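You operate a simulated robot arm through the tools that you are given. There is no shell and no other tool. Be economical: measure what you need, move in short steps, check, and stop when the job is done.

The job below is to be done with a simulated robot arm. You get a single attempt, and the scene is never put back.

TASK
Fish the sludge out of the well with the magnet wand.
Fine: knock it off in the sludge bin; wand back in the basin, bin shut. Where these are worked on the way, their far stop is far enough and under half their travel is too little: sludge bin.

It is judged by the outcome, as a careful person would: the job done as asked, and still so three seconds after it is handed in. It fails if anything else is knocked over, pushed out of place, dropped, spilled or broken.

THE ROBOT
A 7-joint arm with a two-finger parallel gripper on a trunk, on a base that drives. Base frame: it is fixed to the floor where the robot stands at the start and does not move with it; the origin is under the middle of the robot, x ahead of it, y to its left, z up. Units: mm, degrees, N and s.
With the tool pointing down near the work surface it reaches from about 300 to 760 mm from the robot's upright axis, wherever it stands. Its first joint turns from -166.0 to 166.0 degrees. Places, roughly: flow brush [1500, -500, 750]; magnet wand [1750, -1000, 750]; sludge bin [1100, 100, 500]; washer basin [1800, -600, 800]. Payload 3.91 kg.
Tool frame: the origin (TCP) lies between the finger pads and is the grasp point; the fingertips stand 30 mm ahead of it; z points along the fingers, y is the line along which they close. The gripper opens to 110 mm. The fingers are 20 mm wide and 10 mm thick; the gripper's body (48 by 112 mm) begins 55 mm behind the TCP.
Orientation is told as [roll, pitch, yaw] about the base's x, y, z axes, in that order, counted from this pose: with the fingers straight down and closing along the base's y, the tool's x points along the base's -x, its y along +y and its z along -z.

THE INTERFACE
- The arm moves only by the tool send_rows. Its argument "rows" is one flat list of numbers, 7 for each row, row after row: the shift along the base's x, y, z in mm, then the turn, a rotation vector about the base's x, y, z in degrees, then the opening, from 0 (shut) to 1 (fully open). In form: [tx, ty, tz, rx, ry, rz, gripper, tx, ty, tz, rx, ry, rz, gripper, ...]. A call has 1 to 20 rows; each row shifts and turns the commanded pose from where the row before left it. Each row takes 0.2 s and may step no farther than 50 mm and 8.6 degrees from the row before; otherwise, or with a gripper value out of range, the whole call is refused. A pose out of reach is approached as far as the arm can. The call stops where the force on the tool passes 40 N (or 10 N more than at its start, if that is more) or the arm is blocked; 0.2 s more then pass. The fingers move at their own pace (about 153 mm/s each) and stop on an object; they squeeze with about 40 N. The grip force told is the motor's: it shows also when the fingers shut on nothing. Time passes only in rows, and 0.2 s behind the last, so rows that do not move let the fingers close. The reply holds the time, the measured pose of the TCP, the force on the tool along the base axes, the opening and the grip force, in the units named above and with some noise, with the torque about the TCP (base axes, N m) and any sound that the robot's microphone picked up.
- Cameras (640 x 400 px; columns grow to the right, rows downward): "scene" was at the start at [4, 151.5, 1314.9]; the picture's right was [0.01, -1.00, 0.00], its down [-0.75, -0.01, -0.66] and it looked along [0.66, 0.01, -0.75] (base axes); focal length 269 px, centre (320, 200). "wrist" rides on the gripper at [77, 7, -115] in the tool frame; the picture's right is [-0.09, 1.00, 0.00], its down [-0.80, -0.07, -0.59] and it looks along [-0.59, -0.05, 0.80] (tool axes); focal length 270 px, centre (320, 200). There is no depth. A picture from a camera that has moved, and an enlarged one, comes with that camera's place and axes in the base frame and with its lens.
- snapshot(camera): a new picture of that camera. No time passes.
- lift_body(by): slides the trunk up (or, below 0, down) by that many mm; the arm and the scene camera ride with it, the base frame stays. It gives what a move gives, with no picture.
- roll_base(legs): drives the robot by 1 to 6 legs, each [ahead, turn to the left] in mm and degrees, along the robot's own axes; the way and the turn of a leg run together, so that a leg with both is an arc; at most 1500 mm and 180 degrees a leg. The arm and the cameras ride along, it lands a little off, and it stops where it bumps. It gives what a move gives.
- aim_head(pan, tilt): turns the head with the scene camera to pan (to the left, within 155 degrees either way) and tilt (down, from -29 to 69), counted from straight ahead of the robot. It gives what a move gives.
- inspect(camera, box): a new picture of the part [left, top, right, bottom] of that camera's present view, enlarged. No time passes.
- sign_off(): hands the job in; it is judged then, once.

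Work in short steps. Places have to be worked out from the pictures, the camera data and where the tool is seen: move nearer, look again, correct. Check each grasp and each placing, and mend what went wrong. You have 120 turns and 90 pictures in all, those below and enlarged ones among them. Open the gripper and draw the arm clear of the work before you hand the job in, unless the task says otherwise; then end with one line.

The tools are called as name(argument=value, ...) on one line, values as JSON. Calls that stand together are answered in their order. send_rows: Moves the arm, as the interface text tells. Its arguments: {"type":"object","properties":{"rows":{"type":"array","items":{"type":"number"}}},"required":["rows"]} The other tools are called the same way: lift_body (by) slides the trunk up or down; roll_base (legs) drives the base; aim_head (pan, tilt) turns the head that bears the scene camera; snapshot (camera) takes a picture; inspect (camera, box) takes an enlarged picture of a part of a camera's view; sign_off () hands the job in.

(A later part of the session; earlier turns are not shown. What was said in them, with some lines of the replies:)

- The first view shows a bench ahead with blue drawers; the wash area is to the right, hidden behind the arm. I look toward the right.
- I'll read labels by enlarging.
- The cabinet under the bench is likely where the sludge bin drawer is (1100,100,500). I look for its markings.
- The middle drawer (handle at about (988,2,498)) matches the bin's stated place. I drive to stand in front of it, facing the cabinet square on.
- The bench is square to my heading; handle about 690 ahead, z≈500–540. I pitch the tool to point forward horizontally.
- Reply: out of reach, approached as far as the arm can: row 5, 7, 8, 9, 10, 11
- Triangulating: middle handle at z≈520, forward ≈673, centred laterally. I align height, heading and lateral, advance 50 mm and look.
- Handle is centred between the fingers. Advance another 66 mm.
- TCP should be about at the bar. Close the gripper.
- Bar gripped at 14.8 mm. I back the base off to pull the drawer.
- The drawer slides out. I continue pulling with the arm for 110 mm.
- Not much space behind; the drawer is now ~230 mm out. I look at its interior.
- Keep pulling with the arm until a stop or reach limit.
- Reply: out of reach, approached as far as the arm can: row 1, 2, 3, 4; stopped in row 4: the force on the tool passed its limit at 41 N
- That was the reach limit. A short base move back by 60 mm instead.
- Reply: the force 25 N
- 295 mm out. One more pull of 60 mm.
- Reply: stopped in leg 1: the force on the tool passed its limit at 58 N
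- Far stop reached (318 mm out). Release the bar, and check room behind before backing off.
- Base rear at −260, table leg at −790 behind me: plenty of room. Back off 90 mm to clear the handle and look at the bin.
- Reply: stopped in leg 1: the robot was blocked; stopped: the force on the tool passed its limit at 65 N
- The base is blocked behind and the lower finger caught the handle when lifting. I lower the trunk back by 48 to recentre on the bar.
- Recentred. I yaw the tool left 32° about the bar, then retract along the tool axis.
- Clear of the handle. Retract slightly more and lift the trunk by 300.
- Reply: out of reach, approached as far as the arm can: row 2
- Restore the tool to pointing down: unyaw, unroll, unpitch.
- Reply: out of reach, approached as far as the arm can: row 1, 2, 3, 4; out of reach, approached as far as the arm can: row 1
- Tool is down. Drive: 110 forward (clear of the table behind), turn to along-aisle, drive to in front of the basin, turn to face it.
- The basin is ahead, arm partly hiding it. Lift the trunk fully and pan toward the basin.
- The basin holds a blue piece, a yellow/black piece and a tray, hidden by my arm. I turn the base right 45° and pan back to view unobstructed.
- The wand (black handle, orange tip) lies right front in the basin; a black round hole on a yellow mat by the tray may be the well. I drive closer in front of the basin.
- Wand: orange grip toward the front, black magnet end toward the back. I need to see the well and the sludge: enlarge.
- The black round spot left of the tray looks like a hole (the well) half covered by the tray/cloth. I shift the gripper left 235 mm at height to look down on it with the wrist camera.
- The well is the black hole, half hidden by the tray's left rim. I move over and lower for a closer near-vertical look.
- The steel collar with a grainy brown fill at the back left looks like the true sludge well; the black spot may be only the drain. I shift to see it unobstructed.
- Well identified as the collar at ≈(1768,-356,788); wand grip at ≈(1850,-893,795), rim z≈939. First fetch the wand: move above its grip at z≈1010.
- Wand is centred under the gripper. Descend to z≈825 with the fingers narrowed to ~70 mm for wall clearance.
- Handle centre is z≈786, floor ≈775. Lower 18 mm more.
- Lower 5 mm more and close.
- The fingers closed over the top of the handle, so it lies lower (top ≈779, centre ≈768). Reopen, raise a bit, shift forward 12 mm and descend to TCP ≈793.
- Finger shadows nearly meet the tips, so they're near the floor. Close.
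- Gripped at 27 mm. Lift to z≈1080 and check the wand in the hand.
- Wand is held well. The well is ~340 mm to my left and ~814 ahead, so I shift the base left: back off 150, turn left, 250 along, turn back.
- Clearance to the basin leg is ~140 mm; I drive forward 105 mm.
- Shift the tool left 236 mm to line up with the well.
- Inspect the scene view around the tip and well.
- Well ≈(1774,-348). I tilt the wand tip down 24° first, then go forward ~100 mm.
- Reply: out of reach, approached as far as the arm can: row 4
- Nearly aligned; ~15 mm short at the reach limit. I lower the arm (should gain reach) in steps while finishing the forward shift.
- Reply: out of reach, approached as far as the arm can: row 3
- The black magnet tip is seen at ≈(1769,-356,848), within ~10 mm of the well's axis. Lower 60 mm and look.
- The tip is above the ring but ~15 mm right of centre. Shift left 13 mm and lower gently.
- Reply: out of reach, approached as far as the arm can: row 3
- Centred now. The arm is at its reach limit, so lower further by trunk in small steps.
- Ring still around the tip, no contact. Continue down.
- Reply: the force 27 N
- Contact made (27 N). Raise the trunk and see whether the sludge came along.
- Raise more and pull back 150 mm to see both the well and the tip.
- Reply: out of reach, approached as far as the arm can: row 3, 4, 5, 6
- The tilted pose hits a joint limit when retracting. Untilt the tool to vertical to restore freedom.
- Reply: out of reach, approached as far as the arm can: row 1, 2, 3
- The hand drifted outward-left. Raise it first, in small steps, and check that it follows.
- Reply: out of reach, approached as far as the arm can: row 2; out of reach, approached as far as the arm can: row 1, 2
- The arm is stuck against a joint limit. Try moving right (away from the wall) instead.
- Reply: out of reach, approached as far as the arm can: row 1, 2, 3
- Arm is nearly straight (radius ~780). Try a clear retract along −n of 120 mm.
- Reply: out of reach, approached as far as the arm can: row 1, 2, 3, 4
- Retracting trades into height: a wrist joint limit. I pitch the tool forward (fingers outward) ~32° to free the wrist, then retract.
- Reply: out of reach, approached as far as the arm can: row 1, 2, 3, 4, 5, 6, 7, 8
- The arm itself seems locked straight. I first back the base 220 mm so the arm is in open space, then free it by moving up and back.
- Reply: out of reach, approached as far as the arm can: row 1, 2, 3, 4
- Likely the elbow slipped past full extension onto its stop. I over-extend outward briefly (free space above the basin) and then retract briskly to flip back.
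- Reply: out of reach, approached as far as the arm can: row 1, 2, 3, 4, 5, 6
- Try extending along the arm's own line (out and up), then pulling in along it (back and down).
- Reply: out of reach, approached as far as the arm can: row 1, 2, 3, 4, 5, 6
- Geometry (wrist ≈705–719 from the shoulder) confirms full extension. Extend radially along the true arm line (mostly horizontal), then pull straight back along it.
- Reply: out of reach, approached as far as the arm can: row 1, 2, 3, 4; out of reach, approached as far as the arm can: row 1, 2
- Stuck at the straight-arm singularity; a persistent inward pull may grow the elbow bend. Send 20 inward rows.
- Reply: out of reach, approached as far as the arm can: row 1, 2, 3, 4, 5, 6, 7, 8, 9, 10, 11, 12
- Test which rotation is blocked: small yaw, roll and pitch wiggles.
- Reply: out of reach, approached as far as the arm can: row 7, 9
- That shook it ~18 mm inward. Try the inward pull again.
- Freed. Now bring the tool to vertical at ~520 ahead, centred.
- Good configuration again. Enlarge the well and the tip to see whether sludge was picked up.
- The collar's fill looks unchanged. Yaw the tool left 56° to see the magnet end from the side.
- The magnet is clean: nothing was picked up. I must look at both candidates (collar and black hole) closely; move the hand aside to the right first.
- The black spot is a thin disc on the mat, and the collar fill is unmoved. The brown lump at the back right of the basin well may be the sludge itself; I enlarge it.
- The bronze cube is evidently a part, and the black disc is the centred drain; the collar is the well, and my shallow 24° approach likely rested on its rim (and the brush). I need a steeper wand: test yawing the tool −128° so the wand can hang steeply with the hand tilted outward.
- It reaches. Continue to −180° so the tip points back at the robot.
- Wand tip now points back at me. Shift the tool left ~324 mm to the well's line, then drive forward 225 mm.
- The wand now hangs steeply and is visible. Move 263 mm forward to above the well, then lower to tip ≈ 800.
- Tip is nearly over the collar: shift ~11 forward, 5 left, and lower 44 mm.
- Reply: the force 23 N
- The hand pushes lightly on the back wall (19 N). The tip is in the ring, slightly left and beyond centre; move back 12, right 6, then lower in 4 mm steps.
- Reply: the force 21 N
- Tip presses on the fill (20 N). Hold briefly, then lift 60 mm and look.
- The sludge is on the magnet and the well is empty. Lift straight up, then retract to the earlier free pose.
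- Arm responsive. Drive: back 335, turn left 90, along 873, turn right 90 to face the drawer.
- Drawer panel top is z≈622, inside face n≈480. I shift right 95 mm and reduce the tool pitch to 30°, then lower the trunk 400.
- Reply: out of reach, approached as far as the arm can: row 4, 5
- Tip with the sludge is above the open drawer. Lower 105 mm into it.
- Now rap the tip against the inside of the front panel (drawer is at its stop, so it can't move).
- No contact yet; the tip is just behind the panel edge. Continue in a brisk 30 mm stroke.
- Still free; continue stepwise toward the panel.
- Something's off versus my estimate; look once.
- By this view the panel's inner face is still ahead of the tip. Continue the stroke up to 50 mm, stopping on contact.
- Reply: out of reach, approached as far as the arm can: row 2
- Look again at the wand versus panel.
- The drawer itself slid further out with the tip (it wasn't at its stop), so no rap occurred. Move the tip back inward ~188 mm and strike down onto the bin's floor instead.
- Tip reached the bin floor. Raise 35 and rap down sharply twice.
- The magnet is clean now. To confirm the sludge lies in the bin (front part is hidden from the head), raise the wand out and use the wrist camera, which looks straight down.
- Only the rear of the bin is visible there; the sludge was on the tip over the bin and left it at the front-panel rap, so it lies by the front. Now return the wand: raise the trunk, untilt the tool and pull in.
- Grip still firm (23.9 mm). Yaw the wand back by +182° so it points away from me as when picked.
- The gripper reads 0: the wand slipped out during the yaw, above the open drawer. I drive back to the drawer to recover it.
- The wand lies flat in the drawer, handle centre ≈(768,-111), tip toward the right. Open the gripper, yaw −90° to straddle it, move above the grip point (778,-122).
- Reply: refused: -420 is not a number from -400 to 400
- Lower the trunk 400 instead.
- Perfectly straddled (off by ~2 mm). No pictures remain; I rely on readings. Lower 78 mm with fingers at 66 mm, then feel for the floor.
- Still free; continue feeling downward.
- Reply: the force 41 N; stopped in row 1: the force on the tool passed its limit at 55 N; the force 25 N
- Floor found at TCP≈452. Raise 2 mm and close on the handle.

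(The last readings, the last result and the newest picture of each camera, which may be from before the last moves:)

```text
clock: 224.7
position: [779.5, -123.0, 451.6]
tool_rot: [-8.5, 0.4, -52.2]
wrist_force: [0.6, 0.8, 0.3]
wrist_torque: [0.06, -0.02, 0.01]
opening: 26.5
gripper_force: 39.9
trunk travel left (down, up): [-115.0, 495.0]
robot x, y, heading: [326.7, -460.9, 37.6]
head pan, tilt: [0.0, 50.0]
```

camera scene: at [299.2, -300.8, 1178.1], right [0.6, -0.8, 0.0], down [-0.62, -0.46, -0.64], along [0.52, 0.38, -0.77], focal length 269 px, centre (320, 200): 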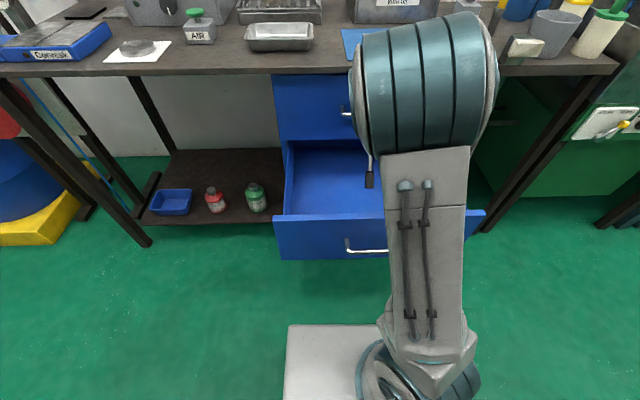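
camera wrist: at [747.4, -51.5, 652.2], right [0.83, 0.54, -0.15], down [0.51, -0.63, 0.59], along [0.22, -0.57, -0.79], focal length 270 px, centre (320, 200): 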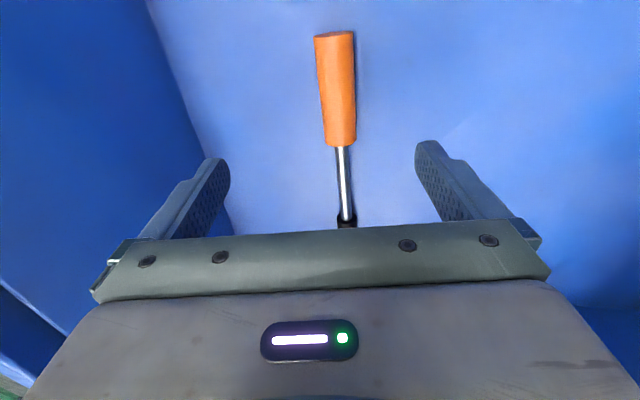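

Gripped (26.5 mm). Lift out of the drawer slowly, then raise the trunk.

send_rows(rows=[0, 0, 15, 0, 0, 0, 0, 0, 0, 35, 0, 0, 0, 0, 0, 0, 40, 0, 0, 0, 0, 0, 0, 40, 0, 0, 0, 0, 0, 0, 40, 0, 0, 0, 0, 0, 0, 40, 0, 0, 0, 0, 0, 0, 40, 0, 0, 0, 0])

lift_body(by=400)

lift_body(by=93)

```text
clock: 226.3
position: [782.2, -125.0, 701.8]
tool_rot: [-8.2, 0.6, -52.1]
wrist_force: [-0.4, 0.5, -1.6]
wrist_torque: [0.04, 0.03, -0.02]
opening: 26.7
gripper_force: 39.4
trunk travel left (down, up): [-115.0, 495.0]
robot x, y, heading: [329.6, -457.6, 37.6]
head pan, tilt: [0.0, 50.0]
```

```text
clock: 230.2
position: [782.1, -124.0, 1102.0]
tool_rot: [-8.2, 0.5, -52.1]
wrist_force: [0.8, -0.2, -1.3]
wrist_torque: [0.03, 0.02, 0.0]
opening: 26.4
gripper_force: 39.7
trunk travel left (down, up): [-515.0, 95.0]
robot x, y, heading: [327.8, -459.1, 37.7]
head pan, tilt: [0.0, 50.0]
```

```text
clock: 231.4
position: [782.5, -123.7, 1194.6]
tool_rot: [-8.1, 0.4, -52.3]
wrist_force: [-0.6, -0.7, -1.5]
wrist_torque: [0.06, 0.07, 0.0]
opening: 26.4
gripper_force: 40.3
trunk travel left (down, up): [-608.0, 2.0]
robot x, y, heading: [327.8, -460.8, 37.7]
head pan, tilt: [0.0, 50.0]
```

Wand secure. Untilt, yaw +90° back, then drive to in front of the basin.

send_rows(rows=[0, 0, 0, 4.9, -6.3, 0, 0, 0, 0, 0, 0, 0, 8.2, 0, 0, 0, 0, 0, 0, 8.2, 0, 0, 0, 0, 0, 0, 8.2, 0, 0, 0, 0, 0, 0, 8.2, 0, 0, 0, 0, 0, 0, 8.2, 0, 0, 0, 0, 0, 0, 8.2, 0, 0, 0, 0, 0, 0, 8.2, 0, 0, 0, 0, 0, 0, 8.2, 0, 0, 0, 0, 0, 0, 8.2, 0, 0, 0, 0, 0, 0, 8.2, 0, 0, 0, 0, 0, 0, 8.2, 0])

roll_base(legs=[[0, -89.7], [1161, 0]])

```text
clock: 234.0
position: [781.5, -122.7, 1194.5]
tool_rot: [-0.2, 0.7, 38.2]
wrist_force: [-0.2, 0.4, -0.6]
wrist_torque: [-0.05, 0.05, 0.02]
opening: 26.8
gripper_force: 39.3
trunk travel left (down, up): [-608.0, 2.0]
robot x, y, heading: [329.5, -456.7, 37.6]
head pan, tilt: [0.0, 50.0]
```

```text
clock: 243.8
position: [1321.0, -1875.2, 1193.2]
tool_rot: [-0.2, 0.6, -55.4]
wrist_force: [-0.1, -0.8, -1.8]
wrist_torque: [0.06, 0.04, -0.05]
opening: 26.6
gripper_force: 40.2
trunk travel left (down, up): [-608.0, 2.0]
robot x, y, heading: [1015.9, -1400.7, -55.9]
head pan, tilt: [0.0, 50.0]
```

Heading drifted 3.6° and I'm closer to the rear table; use an arc forward to turn safely, then face the basin.

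roll_base(legs=[[110, 50], [0, 45]])

```text
clock: 248.4
position: [1553.7, -1110.7, 1195.0]
tool_rot: [-0.2, 0.6, 39.0]
wrist_force: [-0.5, -0.6, -2.0]
wrist_torque: [-0.05, 0.03, 0.04]
opening: 27.0
gripper_force: 40.3
trunk travel left (down, up): [-608.0, 2.0]
robot x, y, heading: [1108.4, -1456.8, 38.5]
head pan, tilt: [0.0, 50.0]
```

Drive forward 375 mm to the basin.

roll_base(legs=[[375, 0]])

```text
clock: 250.8
position: [1835.7, -882.1, 1194.0]
tool_rot: [-0.2, 0.6, 39.2]
wrist_force: [-0.1, 0.9, -2.0]
wrist_torque: [0.02, 0.07, 0.0]
opening: 26.8
gripper_force: 40.3
trunk travel left (down, up): [-608.0, 2.0]
robot x, y, heading: [1388.3, -1227.0, 38.7]
head pan, tilt: [0.0, 50.0]
```

Position is near the original spot. Shift (+21,−7) and lower to z≈807.

send_rows(rows=[21, -7, 0, 0, 0, 0, 0, 0, 0, -43, 0, 0, 0, 0, 0, 0, -43, 0, 0, 0, 0, 0, 0, -43, 0, 0, 0, 0, 0, 0, -43, 0, 0, 0, 0, 0, 0, -43, 0, 0, 0, 0, 0, 0, -43, 0, 0, 0, 0, 0, 0, -43, 0, 0, 0, 0, 0, 0, -43, 0, 0, 0, 0, 0, 0, -40, 0, 0, 0, 0])

```text
clock: 253.0
position: [1858.5, -891.4, 809.8]
tool_rot: [-0.2, 0.4, 39.4]
wrist_force: [0.5, -0.1, -1.3]
wrist_torque: [-0.01, 0.06, 0.01]
opening: 26.7
gripper_force: 39.3
trunk travel left (down, up): [-608.0, 2.0]
robot x, y, heading: [1387.1, -1229.9, 38.8]
head pan, tilt: [0.0, 50.0]
```

No contact yet; feel down in 4 mm steps.

send_rows(rows=[0, 0, -4, 0, 0, 0, 0, 0, 0, -4, 0, 0, 0, 0, 0, 0, -4, 0, 0, 0, 0])

send_rows(rows=[0, 0, -3, 0, 0, 0, 0])

```text
clock: 253.8
position: [1855.5, -891.5, 798.7]
tool_rot: [-0.2, 0.7, 39.2]
wrist_force: [0.5, 0.2, -1.0]
wrist_torque: [-0.02, 0.08, -0.01]
opening: 26.8
gripper_force: 39.9
trunk travel left (down, up): [-608.0, 2.0]
robot x, y, heading: [1384.9, -1231.6, 38.9]
head pan, tilt: [0.0, 50.0]
```

```text
clock: 254.2
position: [1856.3, -890.0, 796.3]
tool_rot: [-0.2, 0.6, 39.2]
wrist_force: [-0.4, -0.8, -1.4]
wrist_torque: [-0.05, 0.02, -0.01]
opening: 27.1
gripper_force: 39.6
trunk travel left (down, up): [-608.0, 2.0]
robot x, y, heading: [1387.3, -1228.6, 38.8]
head pan, tilt: [0.0, 50.0]
```

send_rows(rows=[0, 0, -3, 0, 0, 0, 0])

send_rows(rows=[0, 0, -3, 0, 0, 0, 0])

```text
clock: 254.6
position: [1855.8, -890.4, 793.4]
tool_rot: [-0.1, 0.6, 39.1]
wrist_force: [0.8, 0.1, -1.7]
wrist_torque: [-0.06, 0.03, -0.01]
opening: 26.9
gripper_force: 39.4
trunk travel left (down, up): [-608.0, 2.0]
robot x, y, heading: [1390.0, -1230.6, 38.9]
head pan, tilt: [0.0, 50.0]
```

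```text
clock: 255.0
position: [1854.8, -891.6, 790.7]
tool_rot: [-0.2, 0.5, 39.4]
wrist_force: [-0.2, -0.4, -2.0]
wrist_torque: [-0.02, 0.08, -0.01]
opening: 26.9
gripper_force: 40.3
trunk travel left (down, up): [-608.0, 2.0]
robot x, y, heading: [1388.4, -1226.8, 38.6]
head pan, tilt: [0.0, 50.0]
```

Still no contact; continue.

send_rows(rows=[0, 0, -3, 0, 0, 0, 0])

send_rows(rows=[0, 0, -3, 0, 0, 0, 0])

```text
clock: 255.4
position: [1854.5, -892.0, 786.7]
tool_rot: [-0.2, 0.6, 39.3]
wrist_force: [0.4, -0.4, -1.8]
wrist_torque: [-0.04, 0.05, 0.0]
opening: 26.7
gripper_force: 39.5
trunk travel left (down, up): [-608.0, 2.0]
robot x, y, heading: [1384.9, -1232.5, 38.8]
head pan, tilt: [0.0, 50.0]
```

```text
clock: 255.8
position: [1855.3, -891.7, 786.3]
tool_rot: [-0.2, 0.4, 39.3]
wrist_force: [-1.6, 0.1, 10.9]
wrist_torque: [0.13, -0.22, -0.05]
opening: 26.9
gripper_force: 39.9
trunk travel left (down, up): [-608.0, 2.0]
robot x, y, heading: [1386.8, -1229.1, 38.7]
head pan, tilt: [0.0, 50.0]
```

Resting on the basin floor. Release and rise.

send_rows(rows=[0, 0, 1, 0, 0, 0, 0.3, 0, 0, 0, 0, 0, 0, 0.6, 0, 0, 0, 0, 0, 0, 0.6, 0, 0, 20, 0, 0, 0, 0.6, 0, 0, 40, 0, 0, 0, 0.6, 0, 0, 40, 0, 0, 0, 0.6, 0, 0, 40, 0, 0, 0, 0.6, 0, 0, 40, 0, 0, 0, 0.6, 0, 0, 40, 0, 0, 0, 0.6, 0, 0, 40, 0, 0, 0, 0.6])

```text
clock: 258.0
position: [1855.2, -893.4, 1044.3]
tool_rot: [-0.2, 0.6, 39.3]
wrist_force: [0.9, -0.8, 0.6]
wrist_torque: [0.0, -0.01, 0.03]
opening: 65.8
gripper_force: 0.1
trunk travel left (down, up): [-608.0, 2.0]
robot x, y, heading: [1387.5, -1228.8, 39.0]
head pan, tilt: [0.0, 50.0]
```

Wand released in the basin. Now drive back to the drawer to shut it.

roll_base(legs=[[-365, 0], [0, 89.1], [1238, 0], [0, -90]])

```text
clock: 273.8
position: [821.5, -132.3, 1044.6]
tool_rot: [-0.2, 0.7, 38.3]
wrist_force: [-0.7, 0.5, -1.0]
wrist_torque: [0.01, 0.02, 0.0]
opening: 66.1
gripper_force: 0.0
trunk travel left (down, up): [-608.0, 2.0]
robot x, y, heading: [345.4, -462.4, 37.6]
head pan, tilt: [0.0, 50.0]
```

Well placed. Close fingers, retract the arm to just in front of the panel, and lower the trunk.

send_rows(rows=[-15, 20, 0, 0, 0, 0, 0, -37.8, -29.6, 0, 0, 0, 0, 0, -37.8, -29.6, 0, 0, 0, 0, 0, -37.8, -29.6, 0, 0, 0, 0, 0, -37.8, -29.6, 0, 0, 0, 0, 0, -37.8, -29.6, 0, 0, 0, 0, 0])

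lift_body(by=-350)

```text
clock: 275.2
position: [617.1, -260.1, 1039.3]
tool_rot: [-0.4, 0.6, 38.2]
wrist_force: [-0.8, -0.3, 0.0]
wrist_torque: [0.02, -0.04, 0.0]
opening: 0.1
gripper_force: 38.1
trunk travel left (down, up): [-608.0, 2.0]
robot x, y, heading: [347.9, -464.6, 38.0]
head pan, tilt: [0.0, 50.0]
```

```text
clock: 278.6
position: [617.2, -258.8, 690.0]
tool_rot: [-0.2, 0.6, 38.2]
wrist_force: [-0.2, 0.4, -0.7]
wrist_torque: [-0.01, -0.03, 0.01]
opening: 0.0
gripper_force: 37.9
trunk travel left (down, up): [-258.0, 352.0]
robot x, y, heading: [345.7, -462.8, 37.7]
head pan, tilt: [0.0, 50.0]
```

TCP is at n≈327, ahead of the panel. Lower 108 mm so the fingertips sit just above the bar.

send_rows(rows=[0, 0, -27, 0, 0, 0, 0, 0, 0, -27, 0, 0, 0, 0, 0, 0, -27, 0, 0, 0, 0, 0, 0, -27, 0, 0, 0, 0])

```text
clock: 279.6
position: [616.7, -255.7, 580.3]
tool_rot: [-0.1, 0.5, 38.1]
wrist_force: [0.2, 0.8, 0.2]
wrist_torque: [0.03, 0.01, -0.02]
opening: 0.0
gripper_force: 37.7
out of reach, approached as far as the arm can: row 3
trunk travel left (down, up): [-258.0, 352.0]
robot x, y, heading: [345.9, -461.6, 37.7]
head pan, tilt: [0.0, 50.0]
```

Push the drawer inward 200 mm with the fingers.

send_rows(rows=[31.5, 24.6, 0, 0, 0, 0, 0, 31.5, 24.6, 0, 0, 0, 0, 0, 31.5, 24.6, 0, 0, 0, 0, 0, 31.5, 24.6, 0, 0, 0, 0, 0, 31.5, 24.6, 0, 0, 0, 0, 0])

```text
clock: 280.8
position: [782.0, -131.9, 581.3]
tool_rot: [-0.2, 0.5, 38.2]
wrist_force: [-0.4, 0.0, -0.2]
wrist_torque: [0.01, 0.02, 0.02]
opening: 0.2
gripper_force: 37.7
trunk travel left (down, up): [-258.0, 352.0]
robot x, y, heading: [350.3, -459.8, 37.6]
head pan, tilt: [0.0, 50.0]
```

Continue 100 mm more (still clear of the upper handle).

send_rows(rows=[26.3, 20.5, 0, 0, 0, 0, 0, 26.3, 20.5, 0, 0, 0, 0, 0, 26.3, 20.5, 0, 0, 0, 0, 0])

```text
clock: 281.6
position: [857.4, -71.7, 581.1]
tool_rot: [-0.3, 0.5, 38.3]
wrist_force: [0.1, -1.0, -0.2]
wrist_torque: [-0.01, -0.02, 0.03]
opening: 0.0
gripper_force: 37.8
trunk travel left (down, up): [-258.0, 352.0]
robot x, y, heading: [347.1, -462.3, 37.8]
head pan, tilt: [0.0, 50.0]
```

Now retract 110 mm, pitch the tool to horizontal to avoid the upper handle for the final stretch.

send_rows(rows=[-28.9, -22.6, 0, 0, 0, 0, 0, -28.9, -22.6, 0, 0, 0, 0, 0, -28.9, -22.6, 0, 0, 0, 0, 0, 0, 0, 0, 5.04, -6.45, 0, 0, 0, 0, 0, 5.04, -6.45, 0, 0, 0, 0, 0, 5.04, -6.45, 0, 0, 0, 0, 0, 5.04, -6.45, 0, 0, 0, 0, 0, 5.04, -6.45, 0, 0, 0, 0, 0, 5.04, -6.45, 0, 0, 0, 0, 0, 5.04, -6.45, 0, 0, 0, 0, 0, 5.04, -6.45, 0, 0, 0, 0, 0, 5.04, -6.45, 0, 0, 0, 0, 0, 5.04, -6.45, 0, 0, 0, 0, 0, 5.04, -6.45, 0, 0])

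```text
clock: 284.6
position: [771.4, -138.7, 582.3]
tool_rot: [-26.5, -89.5, 64.2]
wrist_force: [0.6, 0.4, 0.1]
wrist_torque: [-0.05, 0.03, -0.02]
opening: 0.1
gripper_force: 37.6
trunk travel left (down, up): [-258.0, 352.0]
robot x, y, heading: [347.5, -462.3, 37.8]
head pan, tilt: [0.0, 50.0]
```

Horizontal now. Drive forward 150 mm to push.

roll_base(legs=[[150, 0]])

roll_base(legs=[[50, 0]])

```text
clock: 286.0
position: [890.8, -45.2, 582.4]
tool_rot: [-23.4, -89.4, 61.2]
wrist_force: [-0.6, -0.5, 1.0]
wrist_torque: [0.0, -0.02, 0.01]
opening: 0.1
gripper_force: 37.6
trunk travel left (down, up): [-258.0, 352.0]
robot x, y, heading: [469.3, -367.7, 37.9]
head pan, tilt: [0.0, 50.0]
```

```text
clock: 286.9
position: [930.2, -17.3, 582.5]
tool_rot: [-23.5, -89.5, 61.2]
wrist_force: [-0.3, -0.7, -1.1]
wrist_torque: [0.01, 0.0, 0.05]
opening: 0.1
gripper_force: 37.6
trunk travel left (down, up): [-258.0, 352.0]
robot x, y, heading: [503.7, -338.1, 37.8]
head pan, tilt: [0.0, 50.0]
```

Tips at n≈752; finish with small arm steps until the stop is felt.

send_rows(rows=[7.9, 6.2, 0, 0, 0, 0, 0, 7.9, 6.2, 0, 0, 0, 0, 0, 4, 3.1, 0, 0, 0, 0, 0])

send_rows(rows=[6.3, 4.9, 0, 0, 0, 0, 0, 6.3, 4.9, 0, 0, 0, 0, 0, 6.3, 4.9, 0, 0, 0, 0, 0])

```text
clock: 287.7
position: [948.0, -3.1, 581.5]
tool_rot: [-15.3, -89.1, 53.0]
wrist_force: [-29.5, -26.3, 0.2]
wrist_torque: [0.23, -0.32, 0.05]
opening: 0.2
gripper_force: 37.8
trunk travel left (down, up): [-258.0, 352.0]
robot x, y, heading: [506.3, -339.2, 37.8]
head pan, tilt: [0.0, 50.0]
```

```text
clock: 288.0
position: [947.5, -3.8, 582.4]
tool_rot: [-12.9, -89.1, 50.4]
wrist_force: [-11.4, -10.8, 10.1]
wrist_torque: [0.35, -0.31, 0.06]
opening: 0.5
gripper_force: 37.7
trunk travel left (down, up): [-258.0, 352.0]
robot x, y, heading: [503.9, -342.0, 37.9]
head pan, tilt: [0.0, 50.0]
stopped in row 1: the force on the tool passed its limit at 62 N (the readings are from after the stop); the commanded pose is now the measured one
```

Hard stop at tip n≈775, matching the closed face: the bin is shut. Back away, open the gripper and raise the arm clear.

roll_base(legs=[[-250, 0]])

send_rows(rows=[0, 0, 20, 0, 0, 0, 1, 0, 0, 20, 0, 0, 0, 1, 0, 0, 0, 0, 0, 0, 1])

```text
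clock: 289.8
position: [751.8, -156.2, 579.9]
tool_rot: [-12.4, -88.8, 50.1]
wrist_force: [0.5, 0.6, 1.3]
wrist_torque: [-0.02, 0.0, 0.03]
opening: 0.0
gripper_force: 38.1
trunk travel left (down, up): [-258.0, 352.0]
robot x, y, heading: [306.6, -494.8, 37.6]
head pan, tilt: [0.0, 50.0]
```

```text
clock: 290.6
position: [753.2, -155.9, 621.5]
tool_rot: [-12.3, -88.9, 50.0]
wrist_force: [-0.2, 0.5, -0.2]
wrist_torque: [0.03, 0.0, 0.01]
opening: 110.1
gripper_force: 0.0
trunk travel left (down, up): [-258.0, 352.0]
robot x, y, heading: [306.9, -495.3, 38.0]
head pan, tilt: [0.0, 50.0]
```

The sludge came out of the well, the wand is back in the basin, the bin is shut, and the gripper is open and clear, so I am handing the job in.

sign_off()

```text
The job is handed in.
```

The job is handed in: the sludge came out of the well, the wand is back in the basin and the bin is shut, but I never saw the sludge lying in the bin. I last judged it to be on the magnet above the open bin. The tip was clean after I rapped it inside, but I could not see the floor just behind the bin's front panel. On the way back the wand slipped from the gripper and fell into the open bin. I picked it up and returned it to about its first place, with no pictures left to check how it lies. The first dip, before the one that worked, also pressed the wand's handle onto what I take to be the brush; it looked unmoved in the next pictures.
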